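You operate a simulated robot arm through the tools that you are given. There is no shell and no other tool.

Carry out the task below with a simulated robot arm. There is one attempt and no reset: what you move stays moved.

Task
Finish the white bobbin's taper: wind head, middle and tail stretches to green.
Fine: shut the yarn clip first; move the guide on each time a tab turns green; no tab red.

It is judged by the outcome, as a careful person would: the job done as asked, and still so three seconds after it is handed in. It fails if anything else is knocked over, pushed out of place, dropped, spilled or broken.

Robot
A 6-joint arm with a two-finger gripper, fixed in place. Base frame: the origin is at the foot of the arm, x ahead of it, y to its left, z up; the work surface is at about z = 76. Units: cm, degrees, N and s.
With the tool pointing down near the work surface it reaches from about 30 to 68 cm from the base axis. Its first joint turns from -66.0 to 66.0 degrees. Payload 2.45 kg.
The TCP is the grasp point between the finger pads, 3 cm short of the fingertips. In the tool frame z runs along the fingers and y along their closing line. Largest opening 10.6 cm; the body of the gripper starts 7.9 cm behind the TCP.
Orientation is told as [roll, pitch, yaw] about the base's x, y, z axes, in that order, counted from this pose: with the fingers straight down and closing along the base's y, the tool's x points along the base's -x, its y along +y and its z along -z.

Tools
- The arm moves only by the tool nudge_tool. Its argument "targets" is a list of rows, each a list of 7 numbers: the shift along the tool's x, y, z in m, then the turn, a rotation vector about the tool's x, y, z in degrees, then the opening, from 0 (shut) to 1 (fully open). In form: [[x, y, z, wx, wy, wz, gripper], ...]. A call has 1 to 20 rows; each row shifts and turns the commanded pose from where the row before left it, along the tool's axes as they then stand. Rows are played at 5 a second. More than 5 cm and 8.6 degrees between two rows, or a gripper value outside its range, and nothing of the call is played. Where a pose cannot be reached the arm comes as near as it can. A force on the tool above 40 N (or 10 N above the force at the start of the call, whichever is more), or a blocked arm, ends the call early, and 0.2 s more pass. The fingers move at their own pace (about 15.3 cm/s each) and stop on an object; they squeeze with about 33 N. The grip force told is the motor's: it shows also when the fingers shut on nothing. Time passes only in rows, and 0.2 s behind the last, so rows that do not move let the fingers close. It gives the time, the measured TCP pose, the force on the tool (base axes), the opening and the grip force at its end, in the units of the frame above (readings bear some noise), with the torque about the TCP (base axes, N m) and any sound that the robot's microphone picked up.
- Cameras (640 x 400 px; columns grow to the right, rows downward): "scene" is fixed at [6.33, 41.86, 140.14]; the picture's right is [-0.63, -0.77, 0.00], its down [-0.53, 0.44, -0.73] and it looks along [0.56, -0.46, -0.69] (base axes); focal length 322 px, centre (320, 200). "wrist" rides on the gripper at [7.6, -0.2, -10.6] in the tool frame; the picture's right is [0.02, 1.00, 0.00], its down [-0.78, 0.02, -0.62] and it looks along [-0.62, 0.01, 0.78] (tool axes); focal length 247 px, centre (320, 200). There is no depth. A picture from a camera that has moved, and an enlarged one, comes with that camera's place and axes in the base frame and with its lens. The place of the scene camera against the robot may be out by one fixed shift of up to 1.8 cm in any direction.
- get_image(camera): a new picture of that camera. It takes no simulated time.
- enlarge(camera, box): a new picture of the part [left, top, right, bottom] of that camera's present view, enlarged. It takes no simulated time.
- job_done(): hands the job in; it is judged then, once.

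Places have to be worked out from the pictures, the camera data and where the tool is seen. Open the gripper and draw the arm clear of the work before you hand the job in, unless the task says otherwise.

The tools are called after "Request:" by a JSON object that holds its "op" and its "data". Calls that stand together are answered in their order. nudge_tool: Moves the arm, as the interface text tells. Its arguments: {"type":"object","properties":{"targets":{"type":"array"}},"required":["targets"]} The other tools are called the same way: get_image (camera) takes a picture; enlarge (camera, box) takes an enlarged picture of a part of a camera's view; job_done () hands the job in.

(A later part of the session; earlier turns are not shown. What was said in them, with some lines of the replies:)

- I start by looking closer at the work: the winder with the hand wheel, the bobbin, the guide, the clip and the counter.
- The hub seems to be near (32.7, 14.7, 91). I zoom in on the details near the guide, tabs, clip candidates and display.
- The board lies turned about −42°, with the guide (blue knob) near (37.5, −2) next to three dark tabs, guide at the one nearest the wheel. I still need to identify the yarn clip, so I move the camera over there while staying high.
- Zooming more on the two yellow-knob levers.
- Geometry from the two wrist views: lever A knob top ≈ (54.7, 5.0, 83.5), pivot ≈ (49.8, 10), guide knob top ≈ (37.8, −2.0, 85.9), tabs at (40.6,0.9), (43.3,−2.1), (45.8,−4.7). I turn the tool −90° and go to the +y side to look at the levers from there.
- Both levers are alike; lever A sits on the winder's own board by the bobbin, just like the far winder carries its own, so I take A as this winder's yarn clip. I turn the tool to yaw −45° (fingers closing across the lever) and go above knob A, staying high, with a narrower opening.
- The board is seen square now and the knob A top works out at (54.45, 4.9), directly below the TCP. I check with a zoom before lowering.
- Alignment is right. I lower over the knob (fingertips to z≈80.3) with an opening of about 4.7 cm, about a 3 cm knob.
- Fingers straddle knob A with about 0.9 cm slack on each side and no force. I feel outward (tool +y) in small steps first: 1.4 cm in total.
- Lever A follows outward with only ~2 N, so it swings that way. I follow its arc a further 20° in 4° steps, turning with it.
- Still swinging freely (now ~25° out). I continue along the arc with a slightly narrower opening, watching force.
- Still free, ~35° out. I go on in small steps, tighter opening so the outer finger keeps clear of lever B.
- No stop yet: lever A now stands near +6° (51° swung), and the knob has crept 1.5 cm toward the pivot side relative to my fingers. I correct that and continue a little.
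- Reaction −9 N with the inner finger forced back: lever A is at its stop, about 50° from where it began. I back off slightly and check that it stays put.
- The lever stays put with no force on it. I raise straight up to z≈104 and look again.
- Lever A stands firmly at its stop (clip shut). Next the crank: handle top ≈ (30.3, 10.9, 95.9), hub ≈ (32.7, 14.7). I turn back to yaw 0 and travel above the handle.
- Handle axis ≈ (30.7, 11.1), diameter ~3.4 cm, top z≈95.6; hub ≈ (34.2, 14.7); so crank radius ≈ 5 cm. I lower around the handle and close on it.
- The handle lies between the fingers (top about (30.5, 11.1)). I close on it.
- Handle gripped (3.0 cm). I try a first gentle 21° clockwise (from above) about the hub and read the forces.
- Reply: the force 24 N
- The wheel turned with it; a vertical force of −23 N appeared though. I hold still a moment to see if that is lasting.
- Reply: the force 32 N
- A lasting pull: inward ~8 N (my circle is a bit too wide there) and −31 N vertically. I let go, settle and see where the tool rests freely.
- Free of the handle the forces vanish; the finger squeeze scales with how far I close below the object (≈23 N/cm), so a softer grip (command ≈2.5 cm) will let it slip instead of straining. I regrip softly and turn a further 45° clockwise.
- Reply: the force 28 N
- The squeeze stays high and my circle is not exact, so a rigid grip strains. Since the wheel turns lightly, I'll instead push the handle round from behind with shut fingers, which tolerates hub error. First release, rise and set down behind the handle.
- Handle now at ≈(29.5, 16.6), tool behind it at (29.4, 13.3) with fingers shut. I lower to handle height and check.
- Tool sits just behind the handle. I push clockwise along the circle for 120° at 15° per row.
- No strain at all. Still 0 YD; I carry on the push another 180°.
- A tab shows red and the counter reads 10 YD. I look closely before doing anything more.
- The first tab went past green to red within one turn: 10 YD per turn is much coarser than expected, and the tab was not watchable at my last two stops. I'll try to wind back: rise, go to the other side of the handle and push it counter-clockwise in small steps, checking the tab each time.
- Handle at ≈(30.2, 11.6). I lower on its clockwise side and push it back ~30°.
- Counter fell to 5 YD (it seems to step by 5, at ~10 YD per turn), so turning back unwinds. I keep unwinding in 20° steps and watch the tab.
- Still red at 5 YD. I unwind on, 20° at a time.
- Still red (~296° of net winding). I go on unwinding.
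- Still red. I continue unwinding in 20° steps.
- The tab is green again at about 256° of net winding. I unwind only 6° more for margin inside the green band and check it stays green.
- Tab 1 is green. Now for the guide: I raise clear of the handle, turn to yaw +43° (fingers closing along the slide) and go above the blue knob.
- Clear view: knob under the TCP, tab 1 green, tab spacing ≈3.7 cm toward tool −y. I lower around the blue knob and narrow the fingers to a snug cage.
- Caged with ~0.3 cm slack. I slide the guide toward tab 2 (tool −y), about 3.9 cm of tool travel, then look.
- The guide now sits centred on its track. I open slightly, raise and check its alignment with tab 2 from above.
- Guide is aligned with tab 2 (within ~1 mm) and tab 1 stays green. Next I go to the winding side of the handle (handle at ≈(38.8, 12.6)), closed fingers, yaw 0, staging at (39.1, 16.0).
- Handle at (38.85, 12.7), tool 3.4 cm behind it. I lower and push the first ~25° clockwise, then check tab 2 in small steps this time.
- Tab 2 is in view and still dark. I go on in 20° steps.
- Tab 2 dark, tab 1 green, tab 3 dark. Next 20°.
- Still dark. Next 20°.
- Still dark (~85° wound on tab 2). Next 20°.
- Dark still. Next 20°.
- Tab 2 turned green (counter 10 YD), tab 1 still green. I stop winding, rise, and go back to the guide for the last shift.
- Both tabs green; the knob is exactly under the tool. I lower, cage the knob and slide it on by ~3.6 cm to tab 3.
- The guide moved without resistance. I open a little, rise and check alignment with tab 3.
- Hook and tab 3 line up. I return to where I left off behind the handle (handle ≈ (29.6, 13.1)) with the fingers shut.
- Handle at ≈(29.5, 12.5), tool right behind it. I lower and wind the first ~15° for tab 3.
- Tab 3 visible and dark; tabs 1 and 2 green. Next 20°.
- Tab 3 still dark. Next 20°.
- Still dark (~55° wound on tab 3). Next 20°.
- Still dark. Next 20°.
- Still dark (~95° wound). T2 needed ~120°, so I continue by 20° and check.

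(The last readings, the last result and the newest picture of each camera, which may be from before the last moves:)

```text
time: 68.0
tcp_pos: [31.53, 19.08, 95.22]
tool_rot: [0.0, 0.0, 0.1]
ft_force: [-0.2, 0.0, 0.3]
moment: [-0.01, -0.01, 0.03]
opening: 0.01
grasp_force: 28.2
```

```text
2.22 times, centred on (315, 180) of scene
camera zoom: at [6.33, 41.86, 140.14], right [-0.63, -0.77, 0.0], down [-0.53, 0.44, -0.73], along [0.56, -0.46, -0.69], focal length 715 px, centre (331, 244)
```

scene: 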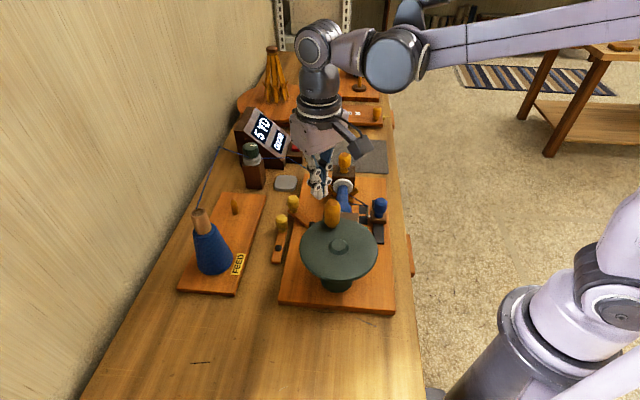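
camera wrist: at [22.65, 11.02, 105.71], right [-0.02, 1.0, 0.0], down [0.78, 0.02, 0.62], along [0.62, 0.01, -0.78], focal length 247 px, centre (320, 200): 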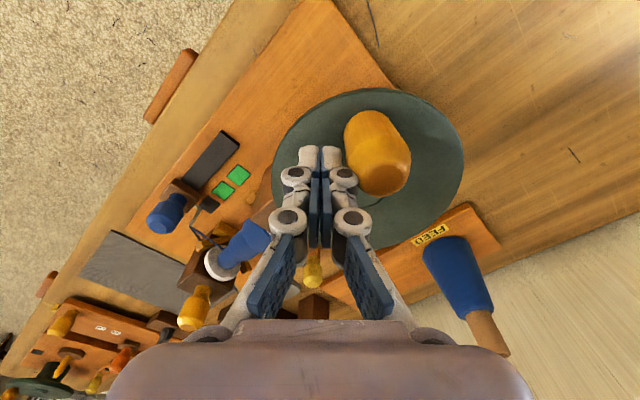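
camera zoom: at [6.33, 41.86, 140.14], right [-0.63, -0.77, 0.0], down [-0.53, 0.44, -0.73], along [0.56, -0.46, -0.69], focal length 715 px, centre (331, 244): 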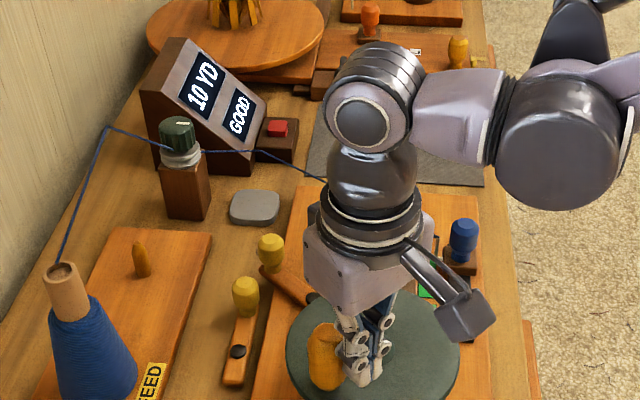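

All three tabs are green. I rise straight up off the wheel, open the gripper and draw back, then verify everything.

Request:
{"op": "nudge_tool", "data": {"targets": [[0, 0, -0.04, 0, 0, 0, 0], [0, 0, -0.045, 0, 0, 0, 0], [0, 0, -0.045, 0, 0, 0, 0.3], [0, 0, -0.045, 0, 0, 0, 0.7], [0.018, -0.028, -0.03, 0, 0, 0, 1], [0.018, -0.028, 0, 0, 0, 0, 1], [0, 0, 0, 0, 0, 0, 1]]}}

Request:
{"op": "get_image", "data": {"camera": "wrist"}}

Request:
{"op": "get_image", "data": {"camera": "scene"}}

Request:
{"op": "enlarge", "data": {"camera": "wrist", "box": [180, 60, 400, 260]}}

Request:
{"op": "enlarge", "data": {"camera": "scene", "box": [170, 90, 410, 310]}}

```text
time: 69.6
tcp_pos: [27.84, 13.22, 115.53]
tool_rot: [0.0, -0.1, -0.1]
ft_force: [-0.6, -0.1, 0.6]
moment: [-0.03, 0.02, 0.01]
opening: 10.58
grasp_force: 0.1
```

```text
taken
camera wrist: at [20.13, 13.23, 126.32], right [-0.02, 1.0, 0.0], down [0.78, 0.02, 0.62], along [0.62, 0.01, -0.78], focal length 247 px, centre (320, 200)
```

wrist: 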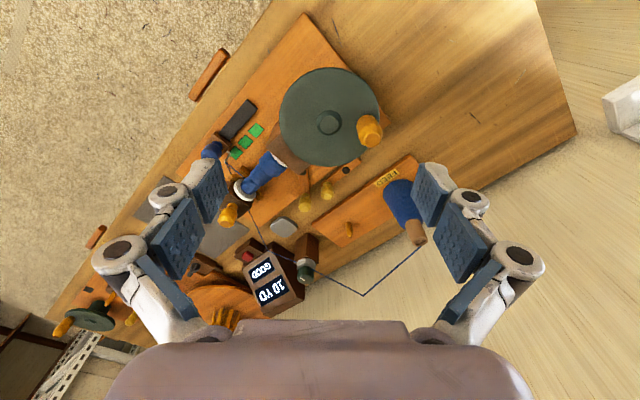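

```text
taken
```

scene: 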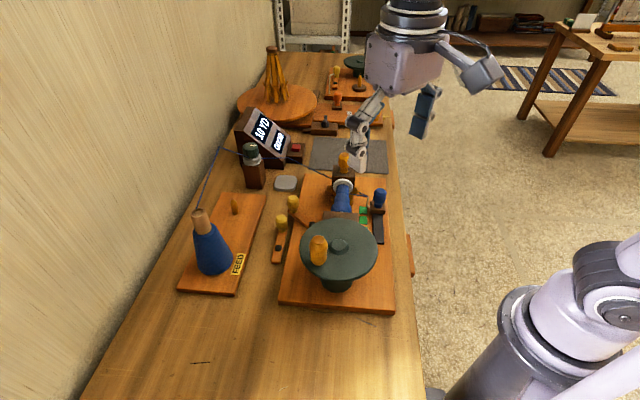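

```text
2.00 times, centred on (290, 160) of wrist
camera zoom: at [20.13, 13.23, 126.32], right [-0.02, 1.0, 0.0], down [0.78, 0.02, 0.62], along [0.62, 0.01, -0.78], focal length 494 px, centre (380, 280)
```

zoom: 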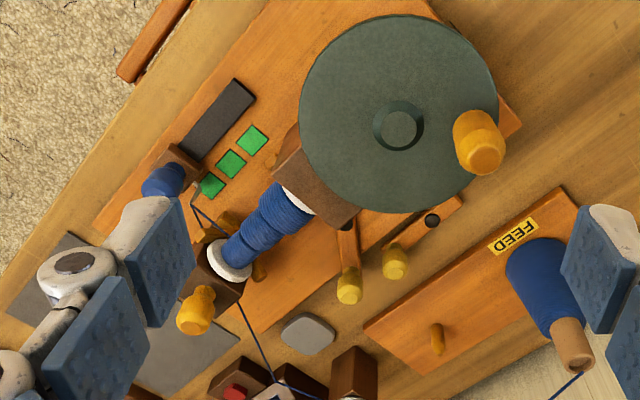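

```text
1.82 times, centred on (290, 200) of scene
camera zoom: at [6.33, 41.86, 140.14], right [-0.63, -0.77, 0.0], down [-0.53, 0.44, -0.73], along [0.56, -0.46, -0.69], focal length 585 px, centre (374, 200)
```

zoom: 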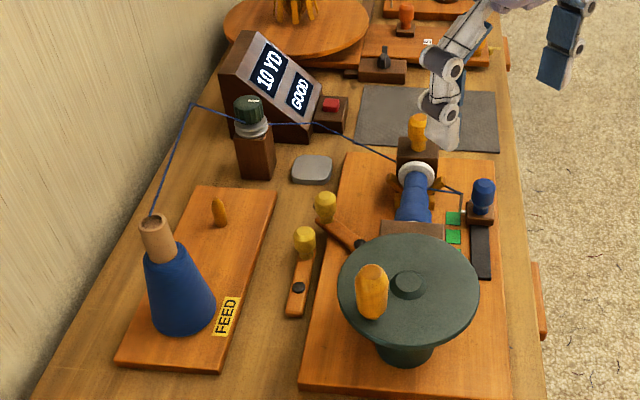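

All three tabs are green, the counter reads 10 YD GOOD, lever A is still at its stop, lever B is where it was, and the arm is clear with the gripper open. I'm handing in.

Request:
{"op": "job_done", "data": {}}

```text
The job is handed in.
```

I handed the job in with the head, middle and tail tabs all green, but **the head tab did go red for a while**, which breaks the "no tab red" condition.

- **Red tab:** I overwound the head stretch because I wasn't checking its tab often enough. I wound it back until the tab showed green, then carried on. For the middle and tail I moved about 20° at a time, and neither tab went red.
- **Yarn clip:** I shut it before any winding and it stayed against its stop. There are two matching yellow-knobbed levers, and nothing labels either one. I took the one on the winder's own board to be the clip, and took the way it swung to its stop to be shut. I left the other lever where it was.
- **Guide:** I moved it on to the middle tab once the head was back to green, and to the tail tab once the middle turned green.
- **At hand-in:** The counter read 10 YD, GOOD. Nothing looked knocked over or out of place. The gripper is open and the arm is clear of the work.
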